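You operate a simulated robot arm through the tools that you are given. There is no shell and no other tool.

You are at the controls of a simulated robot arm. One attempt, no reset.

## Task
Reset the tripped blue amp head and bring it back to PLAY.
Fine: standby and power off before the reset button; PLAY only once READY is lit; do not trip it again; leave the knobs and the long teal plug.

The check looks at the end state, three seconds after you hand in, the way a careful person would. Anything else that was tipped, shoved, dropped, spilled or broken makes it a failure.

## Robot
A 7-joint arm with a two-finger parallel gripper, fixed in place. Base frame: the origin is at the foot of the arm, x ahead of it, y to its left, z up. Readings come in m, rad, newtons and seconds.
With the tool pointing down near the work surface it reaches from about 0.1 to 0.86 m from the base axis. Its first joint turns from -2.007 to 2.007 rad. Payload 3.91 kg.
Tool frame: the origin (TCP) lies between the finger pads and is the grasp point; the fingertips stand 0.03 m ahead of it; z points along the fingers, y is the line along which they close. The gripper opens to 0.11 m. The fingers are 0.02 m wide and 0.01 m thick; the gripper's body (0.048 by 0.112 m) begins 0.055 m behind the TCP.
Orientation is told as [roll, pitch, yaw] about the base's x, y, z axes, in that order, counted from this pose: with the fingers straight down and closing along the base's y, the tool's x points along the base's -x, its y along +y and its z along -z.

## Interface
- The arm moves only by the tool servo_tool. Its argument "targets" is a list of rows, each a list of 7 numbers: the shift along the tool's x, y, z in m, then the turn, a rotation vector about the tool's x, y, z in rad, then the finger opening in m, from 0 to 0.11. In form: [[dx, dy, dz, ax, ay, az, jaw], ...]. A call has 1 to 20 rows; each row shifts and turns the commanded pose from where the row before left it, along the tool's axes as they then stand. Each row takes 0.2 s and may step no farther than 0.05 m and 0.15 rad from the row before; otherwise, or with a gripper value out of range, the whole call is refused. Where a pose cannot be reached the arm comes as near as it can. A force on the tool above 90 N (or 10 N above the force at the start of the call, whichever is more), or a blocked arm, ends the call early, and 0.2 s more pass. The fingers move at their own pace (about 0.153 m/s each) and stop on an object; they squeeze with about 45 N. The grip force told is the motor's: it shows also when the fingers shut on nothing. Time passes only in rows, and 0.2 s behind the last, so rows that do not move let the fingers close. The reply holds the time, the measured pose of the TCP, the force on the tool along the base axes, the opening and the grip force, in the units named above and with some noise, with the torque about the TCP (base axes, N m) and any sound that the robot's microphone picked up, and new pictures: "show" is both (left out), scene, wrist or none.
- Cameras (640 x 400 px; columns grow to the right, rows downward): "scene" is fixed at [0.2192, -0.6494, 1.4229]; the picture's right is [0.84, -0.55, 0.00], its down [-0.17, -0.26, -0.95] and it looks along [0.52, 0.80, -0.31] (base axes); focal length 312 px, centre (320, 200). "wrist" rides on the gripper at [0.072, 0.017, -0.103] in the tool frame; the picture's right is [-0.23, 0.97, 0.00], its down [-0.76, -0.18, -0.62] and it looks along [-0.61, -0.14, 0.78] (tool axes); focal length 222 px, centre (320, 200). There is no depth. A picture from a camera that has moved, and an enlarged one, comes with that camera's place and axes in the base frame and with its lens.
- lift_body(by): slides the trunk up (or, below 0, down) by that many m; the arm rides with it, the base frame stays. It gives what a move gives, with no picture.
- zoom(camera, box): a new picture of the part [left, top, right, bottom] of that camera's present view, enlarged. No time passes.
- close_job(): hands the job in; it is judged then, once.

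Nothing tells you positions but the pictures and the camera data. Unless the task says otherwise, let go and move clear before handing in.

The tools are called after "Call:" as name(argument=value, ...) on one line, values as JSON. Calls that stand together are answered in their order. servo_tool: Moves the arm, as the interface text tells. Its arguments: {"type":"object","properties":{"targets":{"type":"array"},"show":{"type":"string","enum":["both","scene","wrist","none"]}},"required":["targets"]} The other tools are called the same way: lift_body (by) slides the trunk up or down; zoom (camera, box) takes an enlarged picture of a part of a camera's view; close_job () hands the job in.

At the start:

```text
t: 0.0
tcp_pos: [0.5221, -0.1895, 1.242]
ee_rot: [0.0, -0.001, -0.001]
contact_force: [-1.0, 0.1, 0.1]
ft_torque: [-0.02, -0.02, 0.0]
gripper_width: 0.11
grasp_force: 0.1
trunk travel left (down, up): [-0.875, 0.115]
```

scene: 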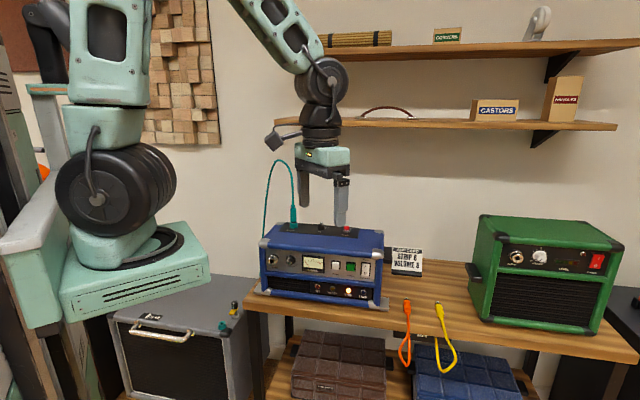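
wrist: 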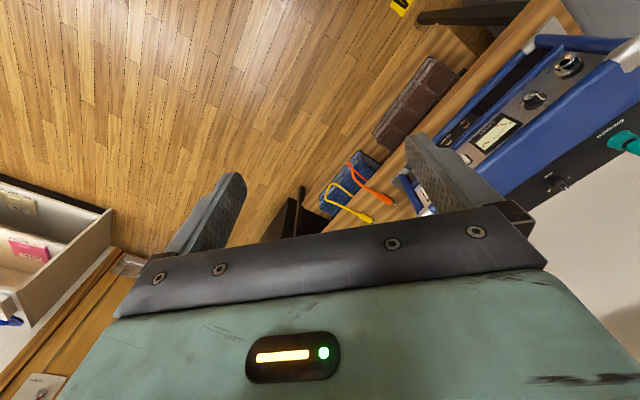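

I see the blue amp head on the bench with a front panel (meter, switches, lights) and things on its top (teal plug, some knob or button). I'll zoom in first to read the panel.

Call:
zoom(camera="scene", box=[240, 200, 440, 325])

Call:
zoom(camera="scene", box=[255, 245, 395, 310])

Call:
zoom(camera="scene", box=[270, 205, 400, 260])

Call:
zoom(camera="wrist", box=[400, 20, 640, 220])

```text
3.20 times, centred on (340, 262) of scene
camera zoom: at [0.2192, -0.6494, 1.4229], right [0.84, -0.55, 0.0], down [-0.17, -0.26, -0.95], along [0.52, 0.8, -0.31], focal length 999 px, centre (256, 0)
```

zoom: 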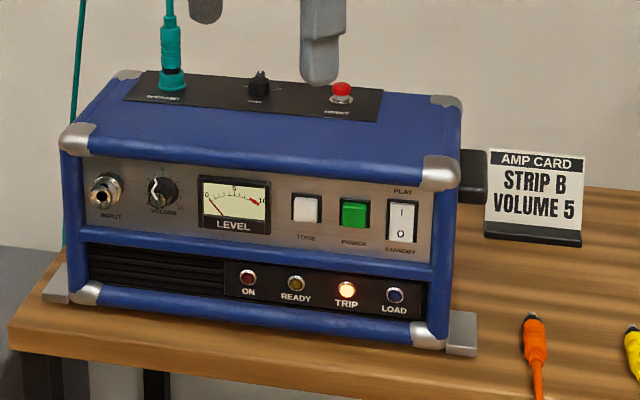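

```text
4.57 times, centred on (325, 278) of scene
camera zoom: at [0.2192, -0.6494, 1.4229], right [0.84, -0.55, 0.0], down [-0.17, -0.26, -0.95], along [0.52, 0.8, -0.31], focal length 1427 px, centre (297, -154)
```

zoom: 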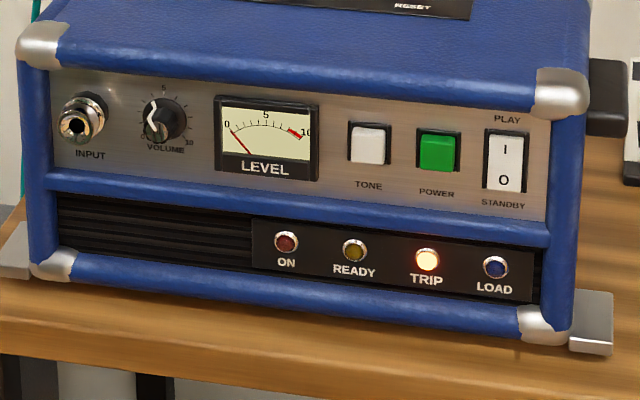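

```text
4.92 times, centred on (335, 232) of scene
camera zoom: at [0.2192, -0.6494, 1.4229], right [0.84, -0.55, 0.0], down [-0.17, -0.26, -0.95], along [0.52, 0.8, -0.31], focal length 1536 px, centre (246, 40)
```

zoom: 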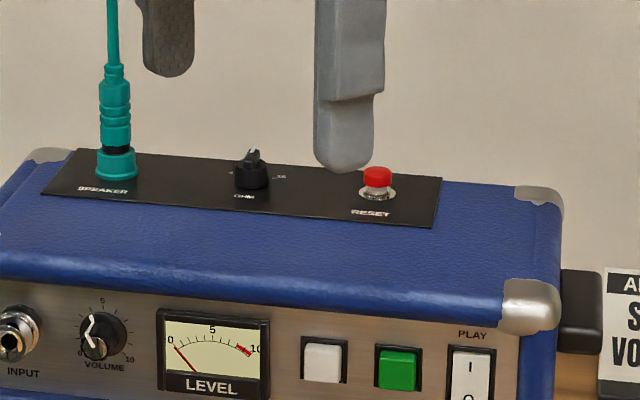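

```text
2.00 times, centred on (520, 120) of wrist
camera zoom: at [0.4495, -0.1719, 1.3452], right [0.23, 0.97, 0.0], down [0.76, -0.18, 0.62], along [0.61, -0.14, -0.78], focal length 444 px, centre (-80, 360)
```

zoom: 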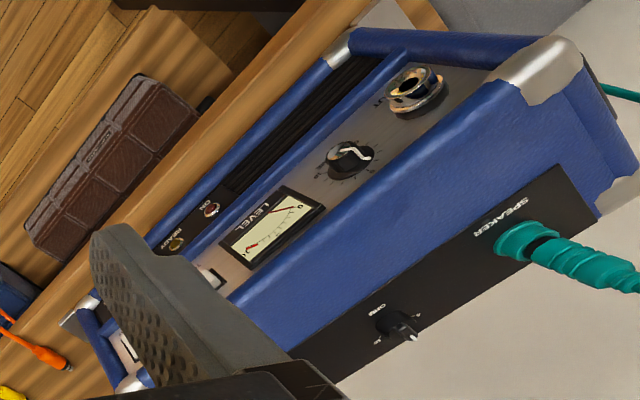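

The blue amp faces the scene camera. The panel carries INPUT, VOLUME, LEVEL, TONE (white), POWER (green, pushed in or lit) and the PLAY/STANDBY rocker, with TRIP lit. The red RESET button is on top at roughly (0.89, 0.19, 0.96) and the rocker is at about (0.86, 0.04, 0.875). I'll first close the fingers and swing the tool in free air to face the panel, tilted 45° down.

Call:
servo_tool(targets=[[0, 0, 0, 0, 0, -0.1325, 0], [0, 0, 0, 0, 0, -0.1325, 0], [0, 0, 0, 0, 0, -0.1325, 0], [0, 0, 0, 0, 0, -0.1325, 0], [0, 0, 0, 0, 0, -0.1325, 0], [0, 0, 0, 0, 0, -0.1325, 0], [0, 0, 0, 0, 0, -0.1325, 0], [0, 0, 0, 0, -0.131, 0, 0], [0, 0, 0, 0, -0.131, 0, 0], [0, 0, 0, 0, -0.131, 0, 0], [0, 0, 0, 0, -0.131, 0, 0], [0, 0, 0, 0, -0.131, 0, 0], [0, 0, 0, 0, -0.131, 0, 0]], show="both")

```text
t: 2.8
tcp_pos: [0.5224, -0.1882, 1.2423]
ee_rot: [0.002, -0.789, 0.927]
contact_force: [0.4, -0.7, 0.2]
ft_torque: [0.0, -0.02, -0.04]
gripper_width: 0.0
grasp_force: 38.1
trunk travel left (down, up): [-0.875, 0.115]
camera wrist: at [0.434, -0.278, 1.2634], right [-0.68, 0.71, 0.16], down [0.2, -0.03, 0.98], along [0.7, 0.7, -0.12], focal length 222 px, centre (320, 200)
```

scene: 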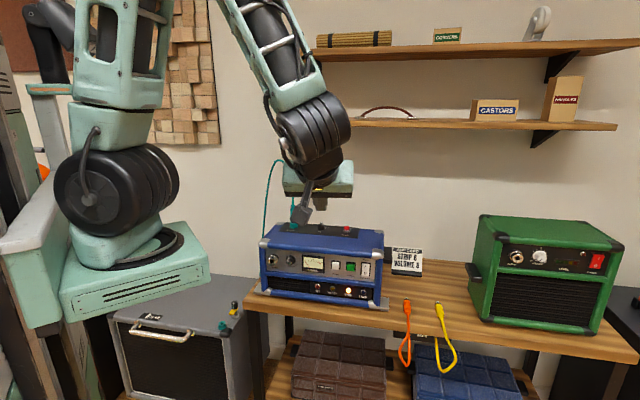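
wrist: 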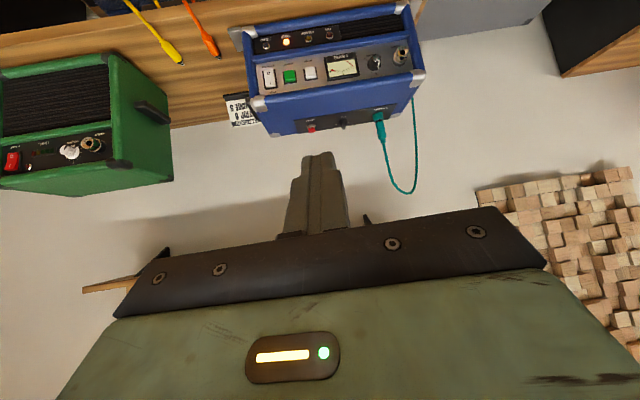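

The tool turned as planned, and the wrist camera now looks at the whole amp (upside down). I'll zoom into both views to measure the panel.

Call:
zoom(camera="wrist", box=[220, 0, 440, 140])

Call:
zoom(camera="scene", box=[250, 205, 410, 310])

```text
2.86 times, centred on (330, 70) of wrist
camera zoom: at [0.434, -0.278, 1.2634], right [-0.68, 0.71, 0.16], down [0.2, -0.03, 0.98], along [0.7, 0.7, -0.12], focal length 635 px, centre (291, 571)
```

zoom: 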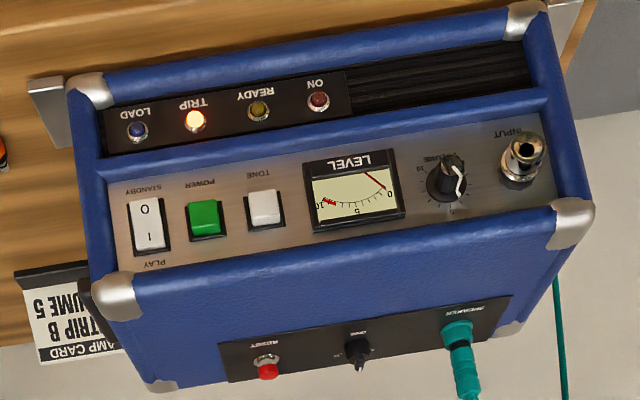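

```text
3.81 times, centred on (330, 258) of scene
camera zoom: at [0.2192, -0.6494, 1.4229], right [0.84, -0.55, 0.0], down [-0.17, -0.26, -0.95], along [0.52, 0.8, -0.31], focal length 1189 px, centre (282, -19)
```

zoom: 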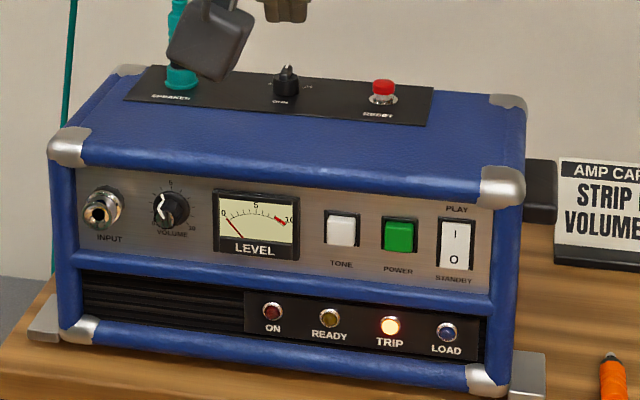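

From the two views I put the rocker near (0.84, 0.03, 0.89) and the reset button behind it on the top. I'll approach part of the way in the same orientation, then measure again.

Call:
servo_tool(targets=[[0.0055, -0.0126, 0.0406, 0, 0, 0, 0], [0.0055, -0.0126, 0.0406, 0, 0, 0, 0], [0.0055, -0.0126, 0.0406, 0, 0, 0, 0], [0.0055, -0.0126, 0.0406, 0, 0, 0, 0], [0.0055, -0.0126, 0.0406, 0, 0, 0, 0], [0, 0, 0, 0, 0, 0, 0]], show="both")

```text
t: 4.2
tcp_pos: [0.6481, -0.1282, 1.0783]
ee_rot: [0.0, -0.786, 0.927]
contact_force: [-0.7, 0.5, 0.7]
ft_torque: [0.01, 0.02, 0.02]
gripper_width: 0.0
grasp_force: 37.7
trunk travel left (down, up): [-0.875, 0.115]
camera wrist: at [0.5584, -0.218, 1.1003], right [-0.68, 0.71, 0.16], down [0.2, -0.03, 0.98], along [0.7, 0.7, -0.12], focal length 222 px, centre (320, 200)
```

scene: 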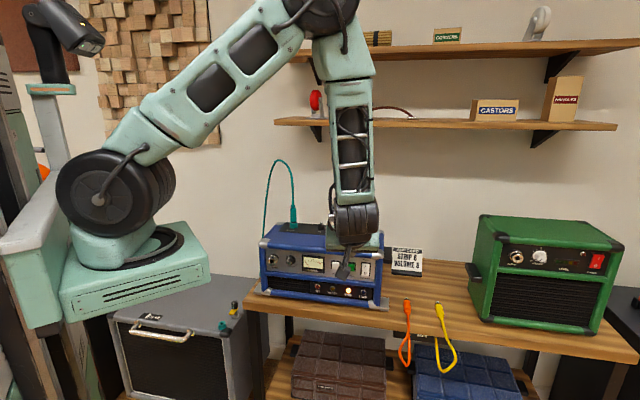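
wrist: 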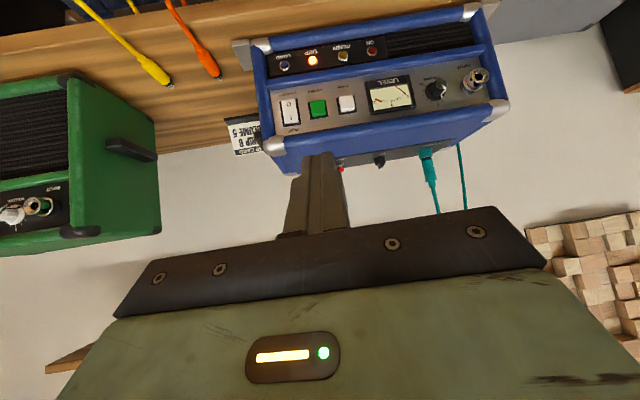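

The approach went cleanly; now I'll zoom on the panel from here to triangulate against the previous wrist view.

Call:
zoom(camera="wrist", box=[230, 20, 390, 180])

Call:
zoom(camera="wrist", box=[240, 0, 510, 170])

Call:
zoom(camera="scene", box=[250, 205, 410, 310])

```text
2.50 times, centred on (310, 100) of wrist
camera zoom: at [0.5584, -0.218, 1.1003], right [-0.68, 0.71, 0.16], down [0.2, -0.03, 0.98], along [0.7, 0.7, -0.12], focal length 555 px, centre (345, 450)
```

zoom: 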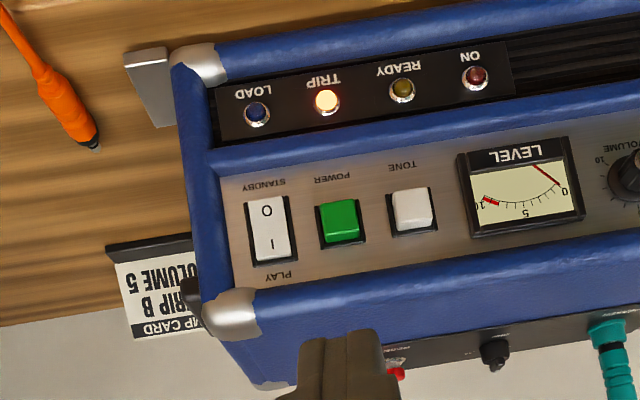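

```text
2.35 times, centred on (375, 85) of wrist
camera zoom: at [0.5584, -0.218, 1.1003], right [-0.68, 0.71, 0.16], down [0.2, -0.03, 0.98], along [0.7, 0.7, -0.12], focal length 523 px, centre (191, 471)
```

zoom: 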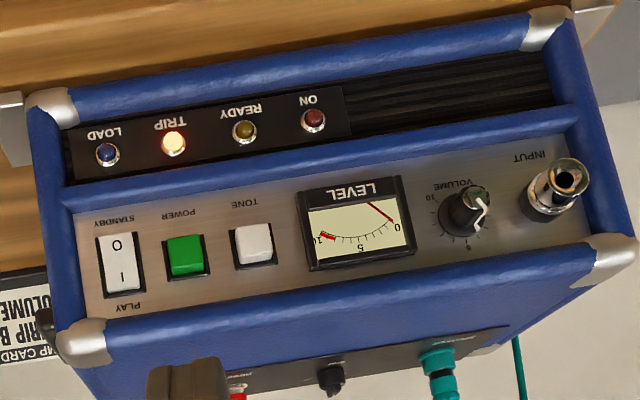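

```text
3.81 times, centred on (330, 258) of scene
camera zoom: at [0.2192, -0.6494, 1.4229], right [0.84, -0.55, 0.0], down [-0.17, -0.26, -0.95], along [0.52, 0.8, -0.31], focal length 1189 px, centre (282, -19)
```

zoom: 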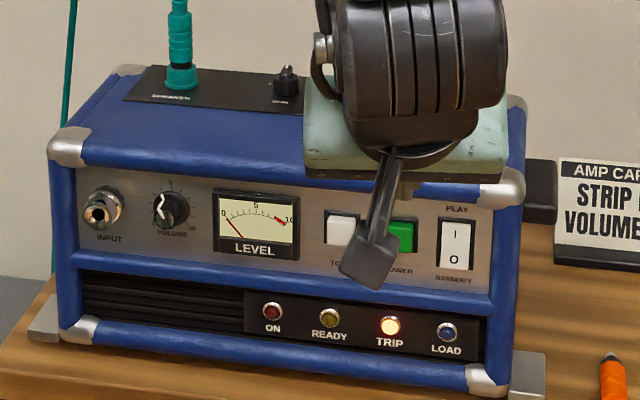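

Triangulating the two wrist views gives an amp yaw near −44°, with the rocker at about (0.836, 0.019, 0.897) and POWER at about (0.801, 0.053, 0.898). I'll square the tool to the panel and hover with the tip about 7 cm in front of the rocker's lower (STANDBY) half.

Call:
servo_tool(targets=[[0, 0, 0, 0.088, 0, 0.0874, 0], [0.0051, -0.0055, 0.0376, 0, 0, 0, 0], [0.0051, -0.0055, 0.0376, 0, 0, 0, 0], [0.0051, -0.0055, 0.0376, 0, 0, 0, 0], [0.0051, -0.0055, 0.0376, 0, 0, 0, 0], [0.0051, -0.0055, 0.0376, 0, 0, 0, 0], [0.0051, -0.0055, 0.0376, 0, 0, 0, 0], [0, 0, 0, 0, 0, 0, 0]], show="both")

```text
t: 6.0
tcp_pos: [0.7685, -0.0506, 0.8975]
ee_rot: [0.001, -0.786, 0.802]
contact_force: [0.3, -0.3, 0.2]
ft_torque: [0.01, -0.03, 0.01]
gripper_width: 0.0
grasp_force: 37.7
trunk travel left (down, up): [-0.875, 0.115]
camera wrist: at [0.6683, -0.129, 0.9191], right [-0.59, 0.79, 0.16], down [0.2, -0.05, 0.98], along [0.78, 0.61, -0.12], focal length 222 px, centre (320, 200)
```

scene: 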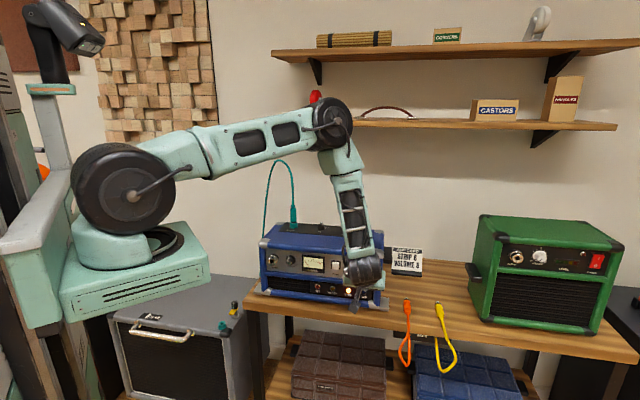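
wrist: 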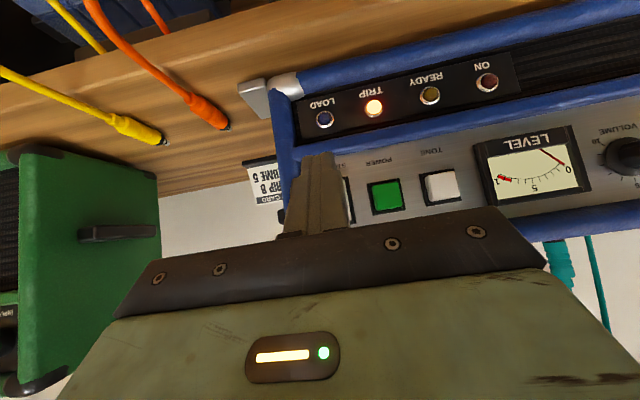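

The predicted POWER button pixel (385, 195) matches what I see (386, 196), so the position estimates are good. I'll zoom in for button states and tip alignment.

Call:
zoom(camera="wrist", box=[240, 60, 480, 230])

Call:
zoom(camera="scene", box=[310, 235, 410, 320])

```text
2.35 times, centred on (360, 145) of wrist
camera zoom: at [0.6683, -0.129, 0.9191], right [-0.59, 0.79, 0.16], down [0.2, -0.05, 0.98], along [0.78, 0.61, -0.12], focal length 523 px, centre (226, 329)
```

zoom: 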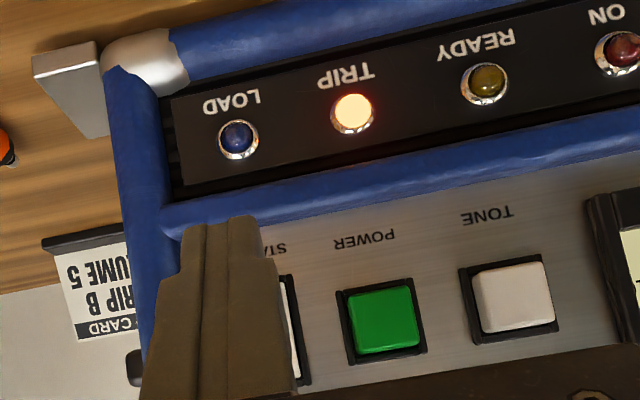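

```text
4.71 times, centred on (360, 278) of scene
camera zoom: at [0.2192, -0.6494, 1.4229], right [0.84, -0.55, 0.0], down [-0.17, -0.26, -0.95], along [0.52, 0.8, -0.31], focal length 1469 px, centre (132, -165)
```

zoom: 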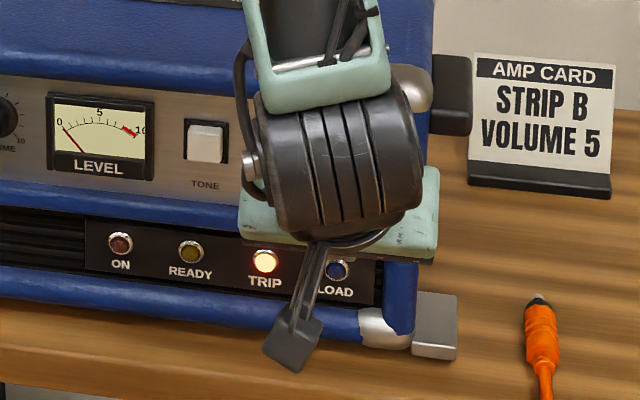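

The tip is lined up with the rocker's lower half, with about 7 cm to go. I'll move 5.5 cm straight in and check before touching.

Call:
servo_tool(targets=[[-0.013, 0, 0.013, 0, 0, 0, 0], [-0.013, 0, 0.013, 0, 0, 0, 0], [-0.013, 0, 0.013, 0, 0, 0, 0], [0, 0, 0, 0, 0, 0, 0]], show="both")

Call:
zoom(camera="wrist", box=[240, 60, 480, 230])

```text
t: 7.0
tcp_pos: [0.8071, -0.0103, 0.8968]
ee_rot: [0.0, -0.786, 0.803]
contact_force: [0.2, 0.3, 0.2]
ft_torque: [-0.04, 0.0, 0.02]
gripper_width: 0.0
grasp_force: 37.8
trunk travel left (down, up): [-0.875, 0.115]
camera wrist: at [0.7074, -0.0885, 0.9202], right [-0.59, 0.79, 0.16], down [0.2, -0.05, 0.98], along [0.78, 0.61, -0.12], focal length 222 px, centre (320, 200)
```

scene: 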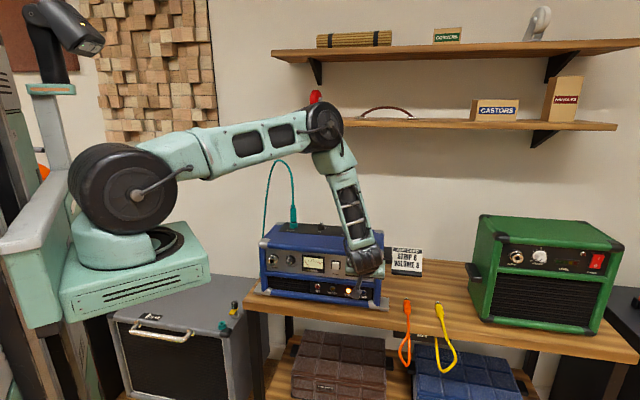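
wrist: 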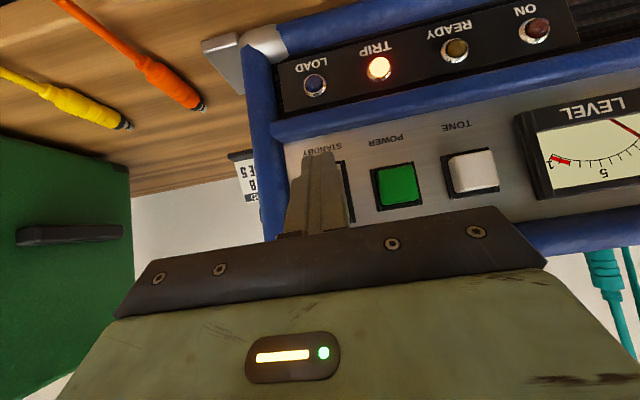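

```text
2.35 times, centred on (360, 145) of wrist
camera zoom: at [0.7074, -0.0885, 0.9202], right [-0.59, 0.79, 0.16], down [0.2, -0.05, 0.98], along [0.78, 0.61, -0.12], focal length 523 px, centre (226, 329)
```

zoom: 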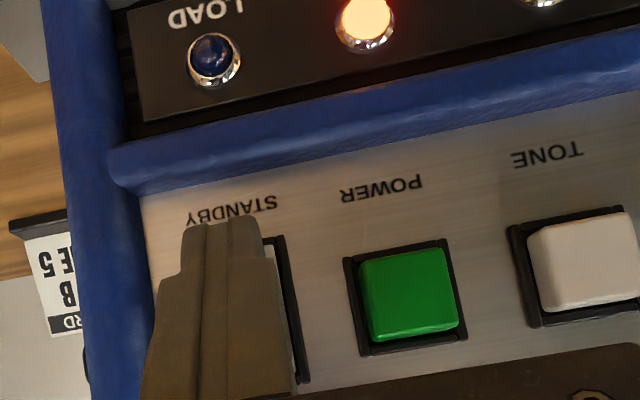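

The tip sits in front of the O (STANDBY) half, about 13 mm short of contact. I'll go in with small steps and watch the force.

Call:
servo_tool(targets=[[-0.00566, 0, 0.00566, 0, 0, 0, 0], [-0.00141, 0, 0.00141, 0, 0, 0, 0], [-0.00141, 0, 0.00141, 0, 0, 0, 0], [-0.00141, 0, 0.00141, 0, 0, 0, 0], [0, 0, 0, 0, 0, 0, 0]], show="wrist")

Call:
zoom(camera="wrist", box=[240, 60, 480, 230])

```text
t: 8.2
tcp_pos: [0.8153, -0.0007, 0.8987]
ee_rot: [-0.001, -0.786, 0.802]
contact_force: [-6.7, -13.8, 1.3]
ft_torque: [-0.17, 0.12, -0.12]
gripper_width: 0.0
grasp_force: 37.5
trunk travel left (down, up): [-0.875, 0.115]
camera wrist: at [0.7165, -0.0796, 0.9202], right [-0.59, 0.79, 0.16], down [0.2, -0.05, 0.98], along [0.78, 0.61, -0.12], focal length 222 px, centre (320, 200)
```

wrist: 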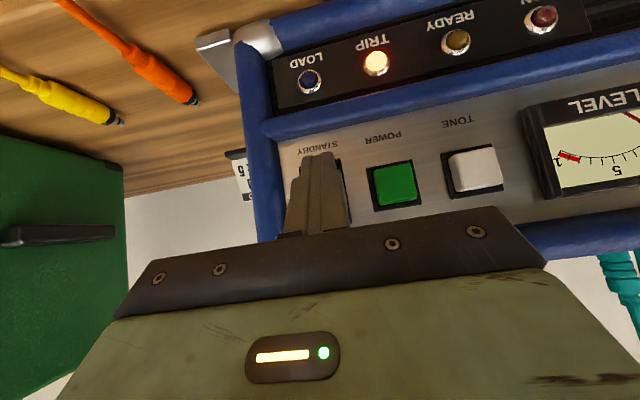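

```text
2.35 times, centred on (360, 145) of wrist
camera zoom: at [0.7165, -0.0796, 0.9202], right [-0.59, 0.79, 0.16], down [0.2, -0.05, 0.98], along [0.78, 0.61, -0.12], focal length 523 px, centre (226, 329)
```

zoom: 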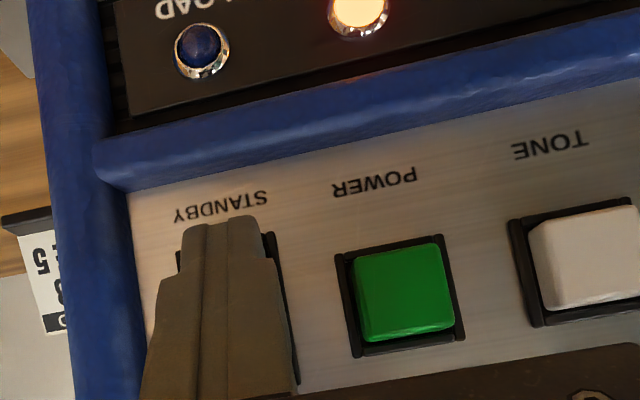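

I have contact at about 15 N and no click yet. I'll keep pressing in small steps.

Call:
servo_tool(targets=[[-0.00106, 0, 0.00106, 0, 0, 0, 0], [-0.00106, 0, 0.00106, 0, 0, 0, 0], [0, 0, 0, 0, 0, 0, 0]], show="wrist")

Call:
zoom(camera="wrist", box=[240, 60, 480, 230])

```text
t: 9.0
tcp_pos: [0.8178, 0.002, 0.8991]
ee_rot: [0.001, -0.787, 0.803]
contact_force: [-5.4, -10.6, 0.5]
ft_torque: [-0.04, 0.17, -0.03]
gripper_width: 0.0
grasp_force: 37.4
trunk travel left (down, up): [-0.875, 0.115]
camera wrist: at [0.7184, -0.0761, 0.9198], right [-0.59, 0.79, 0.16], down [0.2, -0.05, 0.98], along [0.78, 0.61, -0.12], focal length 222 px, centre (320, 200)
```

wrist: 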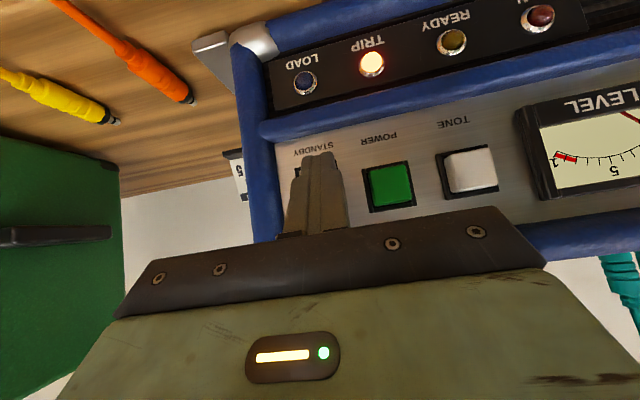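

```text
2.35 times, centred on (360, 145) of wrist
camera zoom: at [0.7184, -0.0761, 0.9198], right [-0.59, 0.79, 0.16], down [0.2, -0.05, 0.98], along [0.78, 0.61, -0.12], focal length 523 px, centre (226, 329)
```

zoom: 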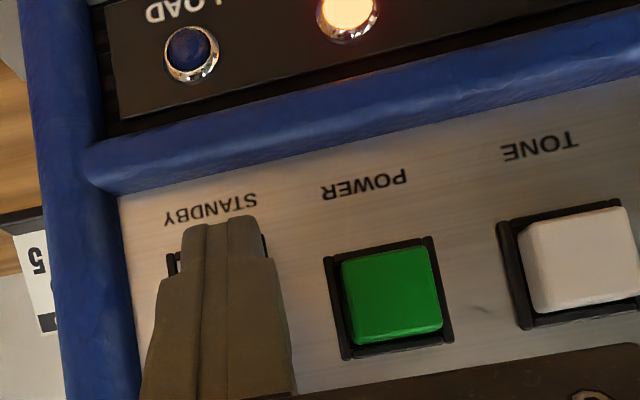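

The force dropped slightly while the tip advanced, so the rocker is moving. I'll press a little more to confirm that it reaches its stop.

Call:
servo_tool(targets=[[-0.00106, 0, 0.00106, 0, 0, 0, 0], [0, 0, 0, 0, 0, 0, 0]], show="wrist")

Call:
zoom(camera="wrist", box=[240, 60, 480, 230])

```text
t: 9.6
tcp_pos: [0.8183, 0.0022, 0.8986]
ee_rot: [0.0, -0.787, 0.803]
contact_force: [-7.7, -9.0, 1.1]
ft_torque: [-0.09, 0.12, 0.04]
gripper_width: 0.0
grasp_force: 37.6
trunk travel left (down, up): [-0.875, 0.115]
camera wrist: at [0.7197, -0.0752, 0.9196], right [-0.59, 0.79, 0.16], down [0.2, -0.05, 0.98], along [0.78, 0.61, -0.12], focal length 222 px, centre (320, 200)
```

wrist: 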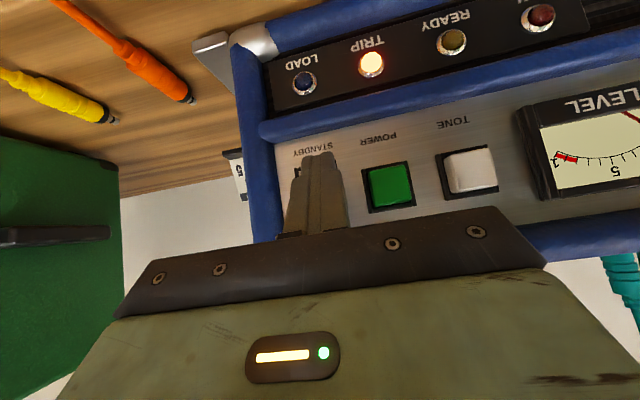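

```text
2.35 times, centred on (360, 145) of wrist
camera zoom: at [0.7197, -0.0752, 0.9196], right [-0.59, 0.79, 0.16], down [0.2, -0.05, 0.98], along [0.78, 0.61, -0.12], focal length 523 px, centre (226, 329)
```

zoom: 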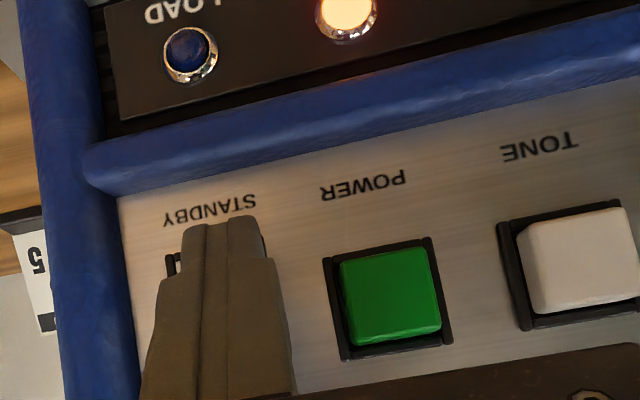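

It has reached a stop at about 12 N with the tip 4 mm past first contact. I'll back off and slide to in front of POWER so I can see the rocker's state.

Call:
servo_tool(targets=[[0.01, 0, -0.01, 0, 0, 0, 0], [0.015, 0, -0.015, 0, 0, 0, 0], [0.011, 0, -0.011, 0, 0, 0, 0], [0, 0.025, 0, 0, 0, 0, 0], [0, 0.025, 0, 0, 0, 0, 0], [0, 0, 0, 0, 0, 0, 0]], show="both")

Call:
zoom(camera="wrist", box=[220, 60, 460, 230])

Call:
zoom(camera="scene", box=[310, 235, 410, 320])

```text
t: 11.0
tcp_pos: [0.7468, 0.001, 0.8973]
ee_rot: [-0.002, -0.786, 0.804]
contact_force: [0.7, 0.1, -0.3]
ft_torque: [0.01, 0.0, 0.0]
gripper_width: 0.0
grasp_force: 38.0
trunk travel left (down, up): [-0.875, 0.115]
camera wrist: at [0.6475, -0.0775, 0.9187], right [-0.59, 0.79, 0.16], down [0.19, -0.05, 0.98], along [0.78, 0.61, -0.12], focal length 222 px, centre (320, 200)
```

scene: 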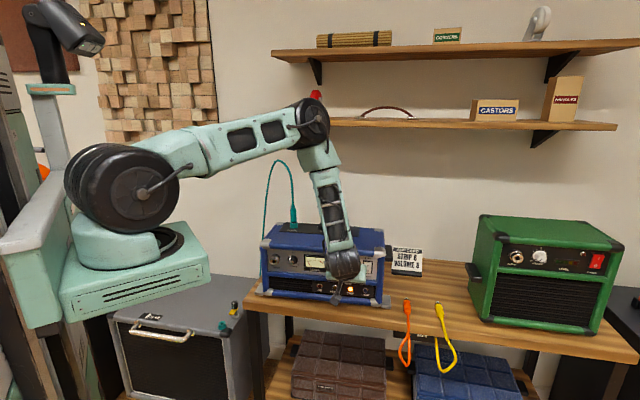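
wrist: 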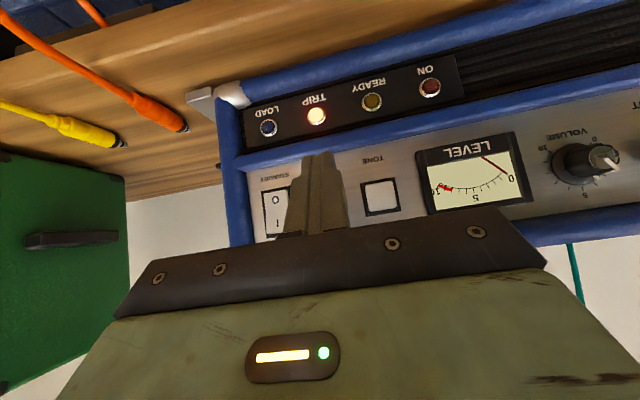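

```text
2.35 times, centred on (340, 145) of wrist
camera zoom: at [0.6475, -0.0775, 0.9187], right [-0.59, 0.79, 0.16], down [0.19, -0.05, 0.98], along [0.78, 0.61, -0.12], focal length 523 px, centre (273, 329)
```

zoom: 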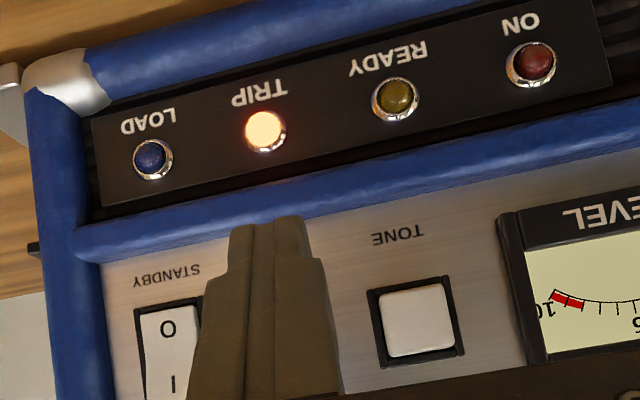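

```text
4.71 times, centred on (360, 278) of scene
camera zoom: at [0.2192, -0.6494, 1.4229], right [0.84, -0.55, 0.0], down [-0.17, -0.26, -0.95], along [0.52, 0.8, -0.31], focal length 1469 px, centre (132, -165)
```

zoom: 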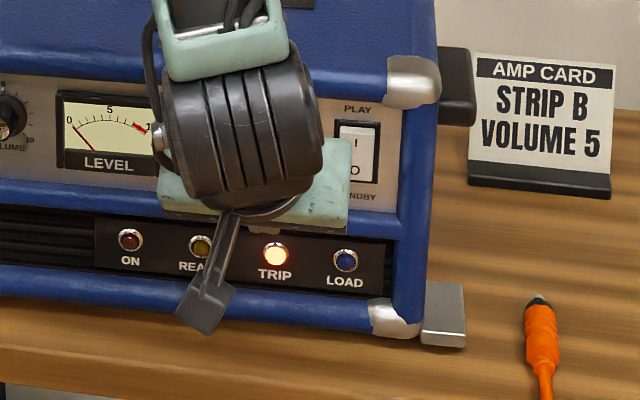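

Comparing with the earlier scene view, the amp looks shifted by some millimetres. I'll check that carefully before pressing anything else, and look at the rocker's state too.

Call:
zoom(camera="scene", box=[250, 205, 410, 310])

Call:
zoom(camera="scene", box=[355, 245, 405, 285])

Call:
zoom(camera="wrist", box=[240, 170, 310, 240])

```text
3.81 times, centred on (330, 258) of scene
camera zoom: at [0.2192, -0.6494, 1.4229], right [0.84, -0.55, 0.0], down [-0.17, -0.26, -0.95], along [0.52, 0.8, -0.31], focal length 1189 px, centre (282, -19)
```

zoom: 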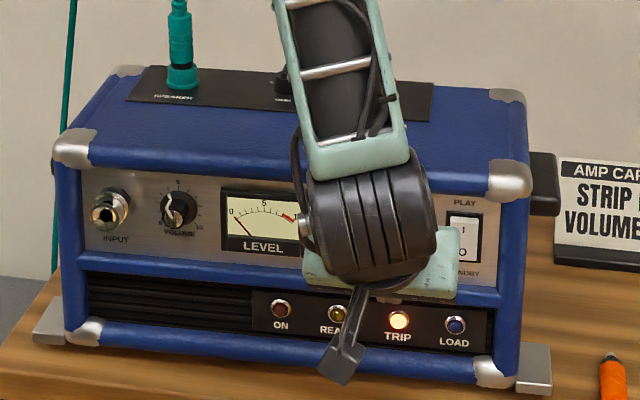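

```text
10.00 times, centred on (380, 265) of scene
camera zoom: at [0.2192, -0.6494, 1.4229], right [0.84, -0.55, 0.0], down [-0.17, -0.26, -0.95], along [0.52, 0.8, -0.31], focal length 3121 px, centre (-280, -450)
```

zoom: 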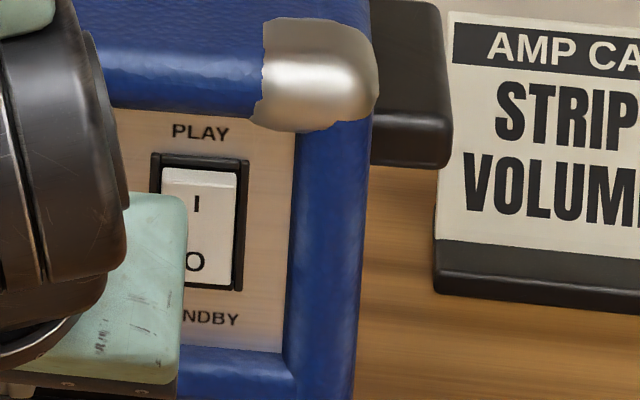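

```text
5.71 times, centred on (275, 205) of wrist
camera zoom: at [0.6475, -0.0775, 0.9187], right [-0.59, 0.79, 0.16], down [0.19, -0.05, 0.98], along [0.78, 0.61, -0.12], focal length 1269 px, centre (577, 171)
```

zoom: 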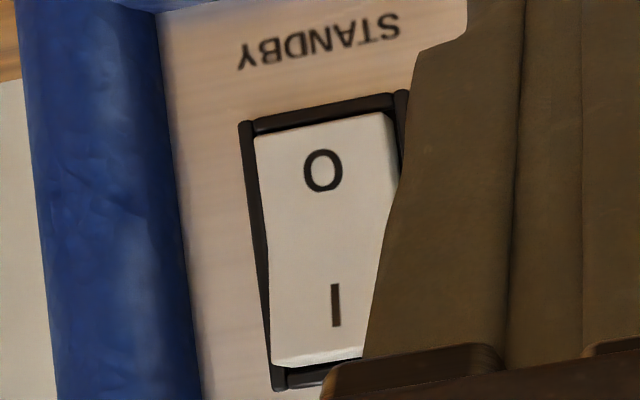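

The rocker now reads as tipped to O: its I end stands proud. The amp did slide, though, about 1 cm at its right end with a slight turn, so from here I'll press much more gently. Next I'll line up on POWER at its new position and stop about 14 mm short.

Call:
servo_tool(targets=[[-0.0186, -0.0044, 0.0078, 0, 0, 0, 0], [-0.0186, -0.0044, 0.0078, 0, 0, 0, 0], [0, 0, 0, 0, 0, 0, 0], [0, 0, 0, 0, 0, 0, 0]], show="both")

Call:
zoom(camera="wrist", box=[220, 60, 460, 230])

Call:
zoom(camera="scene", box=[300, 240, 400, 305])

```text
t: 12.0
tcp_pos: [0.7811, 0.0218, 0.9117]
ee_rot: [0.0, -0.786, 0.805]
contact_force: [-0.5, 0.3, 0.1]
ft_torque: [0.02, 0.03, 0.03]
gripper_width: 0.0
grasp_force: 38.0
trunk travel left (down, up): [-0.875, 0.115]
camera wrist: at [0.6801, -0.056, 0.9342], right [-0.59, 0.79, 0.16], down [0.2, -0.05, 0.98], along [0.78, 0.61, -0.12], focal length 222 px, centre (320, 200)
```

scene: 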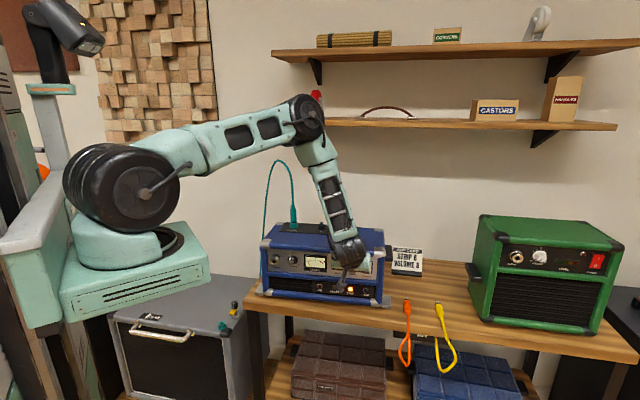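
wrist: 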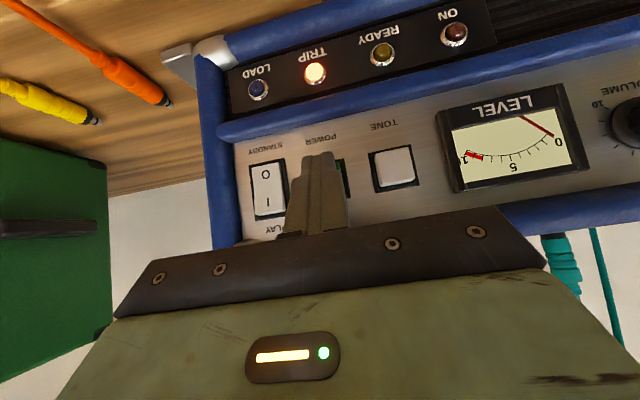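

```text
2.35 times, centred on (340, 145) of wrist
camera zoom: at [0.6801, -0.056, 0.9342], right [-0.59, 0.79, 0.16], down [0.2, -0.05, 0.98], along [0.78, 0.61, -0.12], focal length 523 px, centre (273, 329)
```

zoom: 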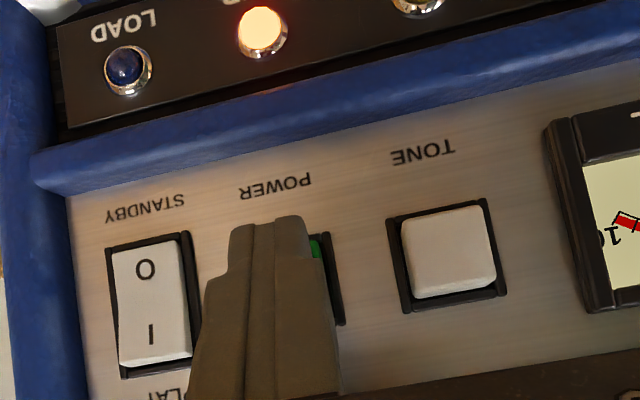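

```text
6.15 times, centred on (350, 272) of scene
camera zoom: at [0.2192, -0.6494, 1.4229], right [0.84, -0.55, 0.0], down [-0.17, -0.26, -0.95], along [0.52, 0.8, -0.31], focal length 1921 px, centre (135, -246)
```

zoom: 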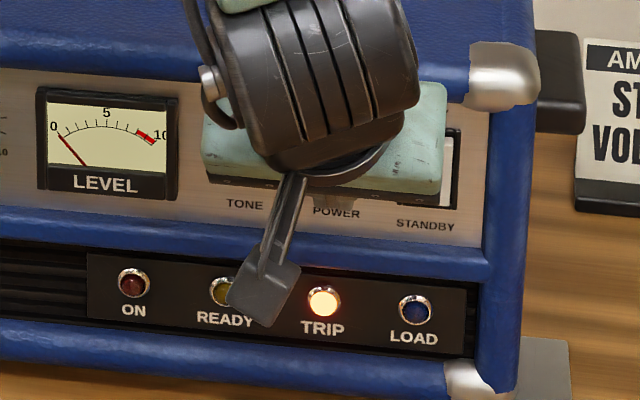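

STANDBY is confirmed: the O end is in and the I end is out. The tip is in front of POWER with roughly 11 mm to go, so I'll creep forward in 1 mm steps and watch the force.

Call:
servo_tool(targets=[[-0.0042, 0.002, 0.0042, 0, 0, 0, 0], [-0.0021, 0, 0.0021, 0, 0, 0, 0], [0, 0, 0, 0, 0, 0, 0]], show="none")

```text
t: 12.8
tcp_pos: [0.7841, 0.0296, 0.9124]
ee_rot: [-0.001, -0.786, 0.802]
contact_force: [0.1, -0.3, -0.5]
ft_torque: [0.04, 0.0, 0.0]
gripper_width: 0.0
grasp_force: 38.2
trunk travel left (down, up): [-0.875, 0.115]
```

Call:
servo_tool(targets=[[-0.0007, 0, 0.0007, 0, 0, 0, 0], [-0.0007, 0, 0.0007, 0, 0, 0, 0], [0, 0, 0, 0, 0, 0, 0]], show="none")

```text
t: 13.6
tcp_pos: [0.785, 0.0301, 0.913]
ee_rot: [0.0, -0.785, 0.802]
contact_force: [-1.5, -1.7, -0.1]
ft_torque: [-0.04, 0.04, 0.0]
gripper_width: 0.0002
grasp_force: 37.3
trunk travel left (down, up): [-0.875, 0.115]
```

A first light contact of about 2 N shows. I'll continue 1 mm at a time.

Call:
servo_tool(targets=[[-0.0007, 0, 0.0007, 0, 0, 0, 0], [0, 0, 0, 0, 0, 0, 0]], show="none")

```text
t: 14.2
tcp_pos: [0.7862, 0.0304, 0.9137]
ee_rot: [0.0, -0.786, 0.803]
contact_force: [-1.5, -1.0, -1.5]
ft_torque: [-0.04, 0.02, 0.05]
gripper_width: 0.0
grasp_force: 37.6
trunk travel left (down, up): [-0.875, 0.115]
heard: click
```

A click was heard at very low force. I'll release and back off to see the button and lamps.

Call:
servo_tool(targets=[[0.005, 0, -0.005, 0, 0, 0, 0], [0.015, 0, -0.015, 0, 0, 0, 0], [0.02, 0, -0.02, 0, 0, 0, 0], [0, 0.035, 0, 0, 0, 0, 0], [0, 0.035, 0, 0, 0, 0, 0], [0, 0, 0, 0, 0, 0, 0]], show="both")

Call:
zoom(camera="wrist", box=[180, 60, 420, 230])

Call:
zoom(camera="scene", box=[300, 240, 400, 305])

Call:
zoom(camera="scene", box=[250, 205, 410, 310])

```text
t: 15.6
tcp_pos: [0.6963, 0.04, 0.9126]
ee_rot: [0.001, -0.786, 0.803]
contact_force: [0.0, -0.9, -0.3]
ft_torque: [0.04, 0.03, 0.01]
gripper_width: 0.0001
grasp_force: 37.4
trunk travel left (down, up): [-0.875, 0.115]
camera wrist: at [0.5972, -0.039, 0.9346], right [-0.59, 0.79, 0.16], down [0.2, -0.05, 0.98], along [0.78, 0.61, -0.12], focal length 222 px, centre (320, 200)
```

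scene: 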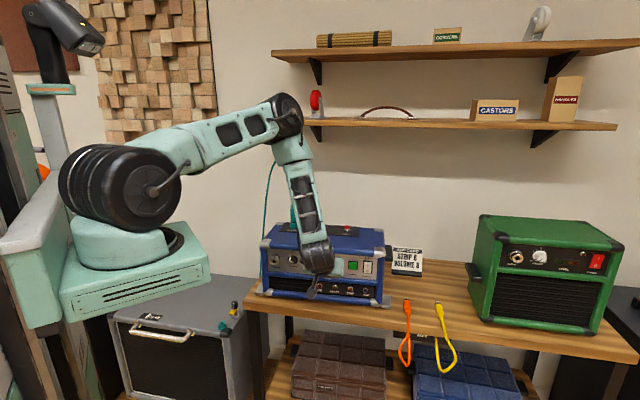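
wrist: 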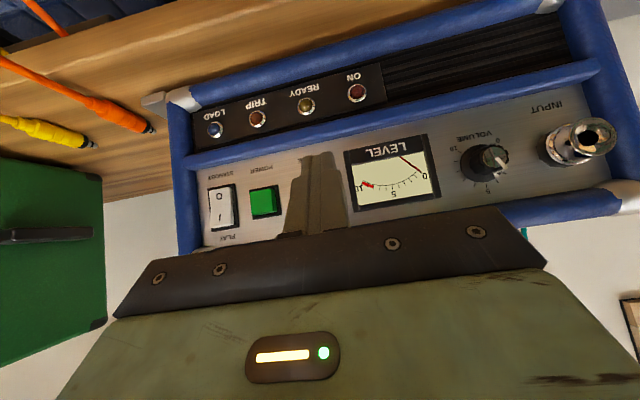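

```text
2.35 times, centred on (300, 145) of wrist
camera zoom: at [0.5972, -0.039, 0.9346], right [-0.59, 0.79, 0.16], down [0.2, -0.05, 0.98], along [0.78, 0.61, -0.12], focal length 523 px, centre (367, 329)
```

zoom: 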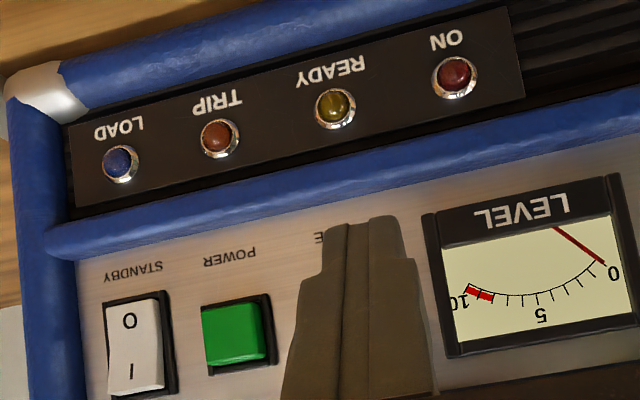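

```text
6.15 times, centred on (350, 272) of scene
camera zoom: at [0.2192, -0.6494, 1.4229], right [0.84, -0.55, 0.0], down [-0.17, -0.26, -0.95], along [0.52, 0.8, -0.31], focal length 1921 px, centre (135, -246)
```

zoom: 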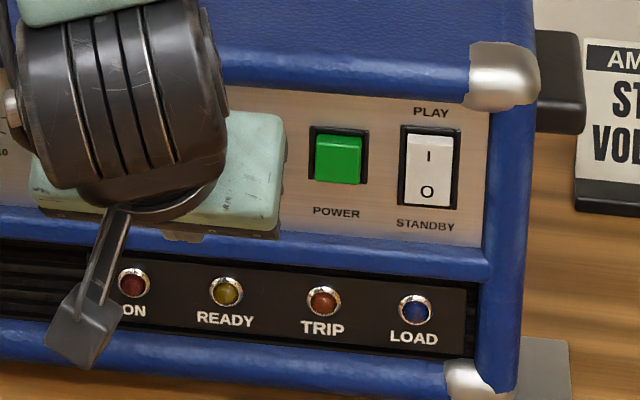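

```text
3.81 times, centred on (330, 258) of scene
camera zoom: at [0.2192, -0.6494, 1.4229], right [0.84, -0.55, 0.0], down [-0.17, -0.26, -0.95], along [0.52, 0.8, -0.31], focal length 1189 px, centre (282, -19)
```

zoom: 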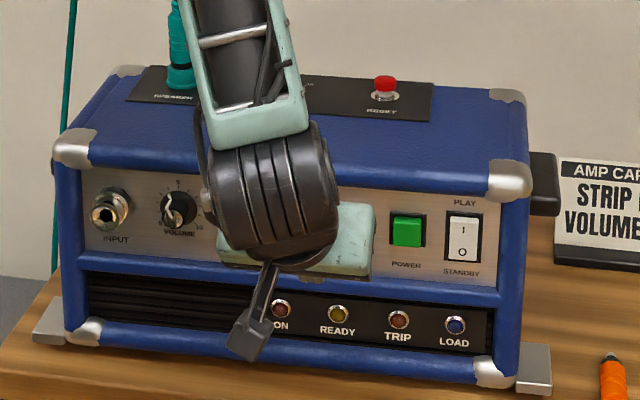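

POWER popped out and all lamps are dark; the rocker shows STANDBY and the amp didn't move further. RESET is next: I'll rise well above the amp and move over towards the red button, keeping right of the teal plug.

Call:
servo_tool(targets=[[-0.03, 0, -0.03, 0, 0, 0, 0], [-0.03, 0, -0.03, 0, 0, 0, 0], [-0.03, 0, -0.03, 0, 0, 0, 0], [-0.03, 0, -0.03, 0, 0, 0, 0], [-0.0304, -0.0085, 0.0304, 0, 0, 0, 0], [-0.0304, -0.0085, 0.0304, 0, 0, 0, 0], [0, 0, 0, 0, 0, 0, 0]], show="both")

Call:
zoom(camera="wrist", box=[220, 20, 460, 190])

```text
t: 17.2
tcp_pos: [0.7685, 0.0894, 1.084]
ee_rot: [0.001, -0.785, 0.805]
contact_force: [0.2, -0.3, -0.3]
ft_torque: [-0.02, 0.0, -0.01]
gripper_width: 0.0
grasp_force: 37.6
trunk travel left (down, up): [-0.875, 0.115]
camera wrist: at [0.6692, 0.0116, 1.105], right [-0.59, 0.79, 0.16], down [0.2, -0.05, 0.98], along [0.78, 0.61, -0.12], focal length 222 px, centre (320, 200)
```

scene: 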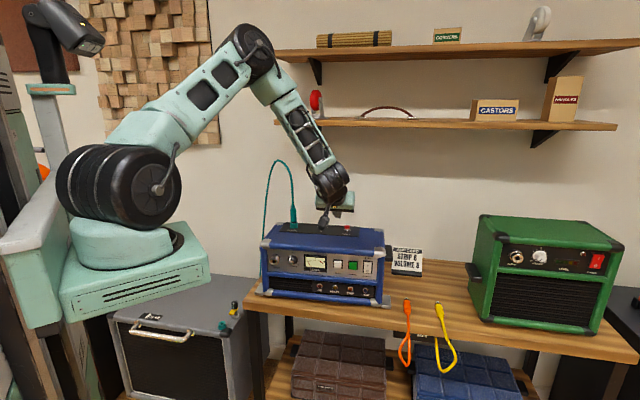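
wrist: 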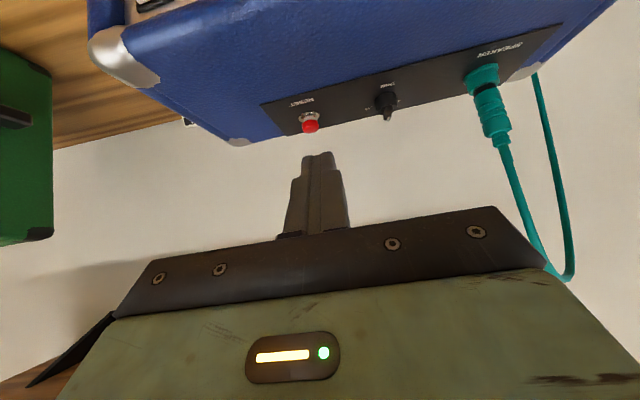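

```text
2.35 times, centred on (340, 105) of wrist
camera zoom: at [0.6692, 0.0116, 1.105], right [-0.59, 0.79, 0.16], down [0.2, -0.05, 0.98], along [0.78, 0.61, -0.12], focal length 523 px, centre (273, 424)
```

zoom: 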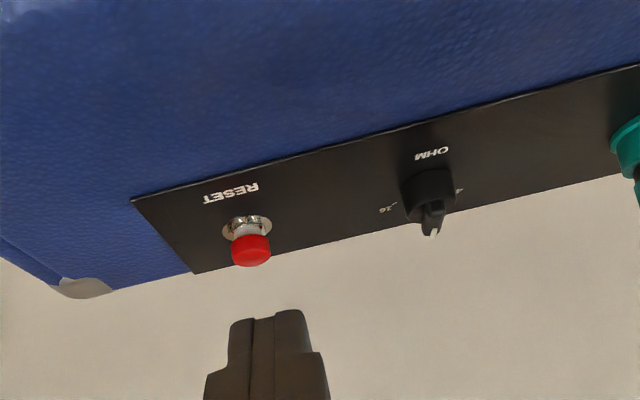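

Triangulating gives the RESET cap's top centre at about (0.883, 0.181, 0.978). I'll move over it and stop about 2 cm above.

Call:
servo_tool(targets=[[-0.0309, -0.0063, 0.0309, 0, 0, 0, 0], [-0.0309, -0.0063, 0.0309, 0, 0, 0, 0], [-0.0309, -0.0063, 0.0309, 0, 0, 0, 0], [0.0136, 0, 0.0136, 0, 0, 0, 0], [0.0136, 0, 0.0136, 0, 0, 0, 0], [0, 0, 0, 0, 0, 0, 0]], show="both")

Call:
zoom(camera="wrist", box=[240, 80, 400, 190])

Call:
zoom(camera="scene", box=[300, 200, 400, 260])

```text
t: 18.6
tcp_pos: [0.8728, 0.1701, 1.0454]
ee_rot: [0.001, -0.785, 0.804]
contact_force: [-0.5, -0.5, -0.3]
ft_torque: [-0.04, -0.04, -0.03]
gripper_width: 0.0
grasp_force: 37.9
trunk travel left (down, up): [-0.875, 0.115]
camera wrist: at [0.7742, 0.0918, 1.0665], right [-0.59, 0.79, 0.16], down [0.2, -0.05, 0.98], along [0.78, 0.61, -0.12], focal length 222 px, centre (320, 200)
```

scene: 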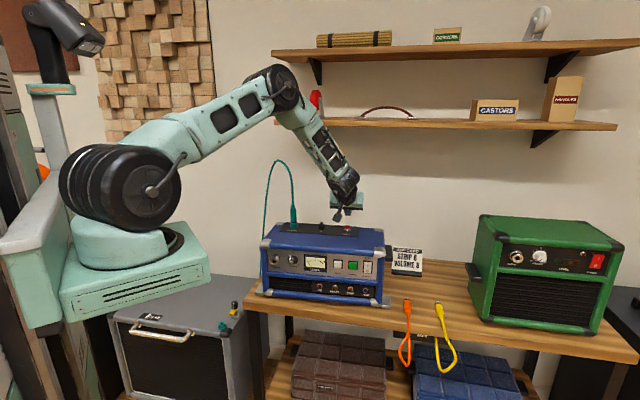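
wrist: 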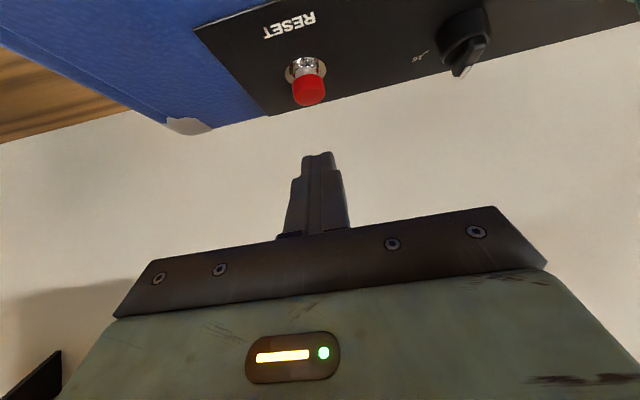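

```text
3.64 times, centred on (320, 135) of wrist
camera zoom: at [0.7742, 0.0918, 1.0665], right [-0.59, 0.79, 0.16], down [0.2, -0.05, 0.98], along [0.78, 0.61, -0.12], focal length 808 px, centre (320, 436)
```

zoom: 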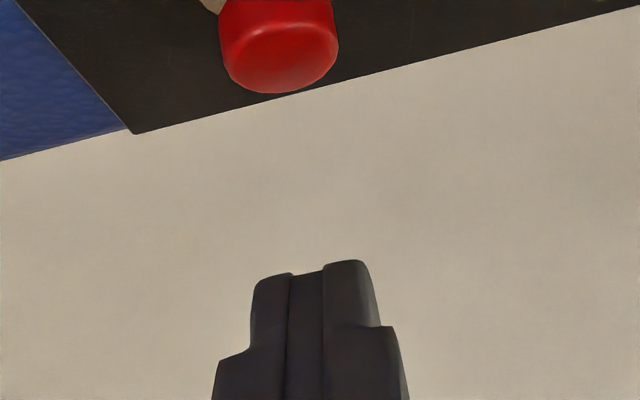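

```text
6.40 times, centred on (350, 230) of scene
camera zoom: at [0.2192, -0.6494, 1.4229], right [0.84, -0.55, 0.0], down [-0.17, -0.26, -0.95], along [0.52, 0.8, -0.31], focal length 1998 px, centre (128, 8)
```

zoom: 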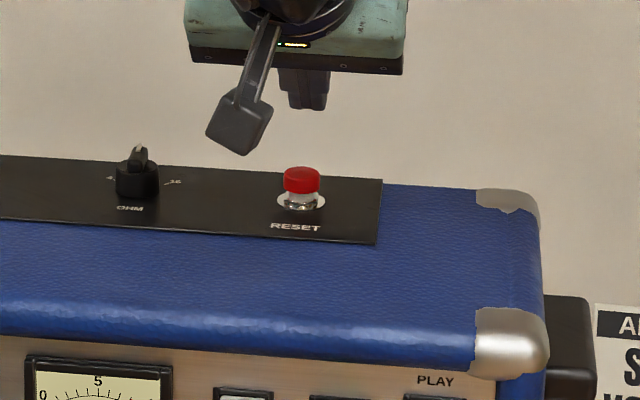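

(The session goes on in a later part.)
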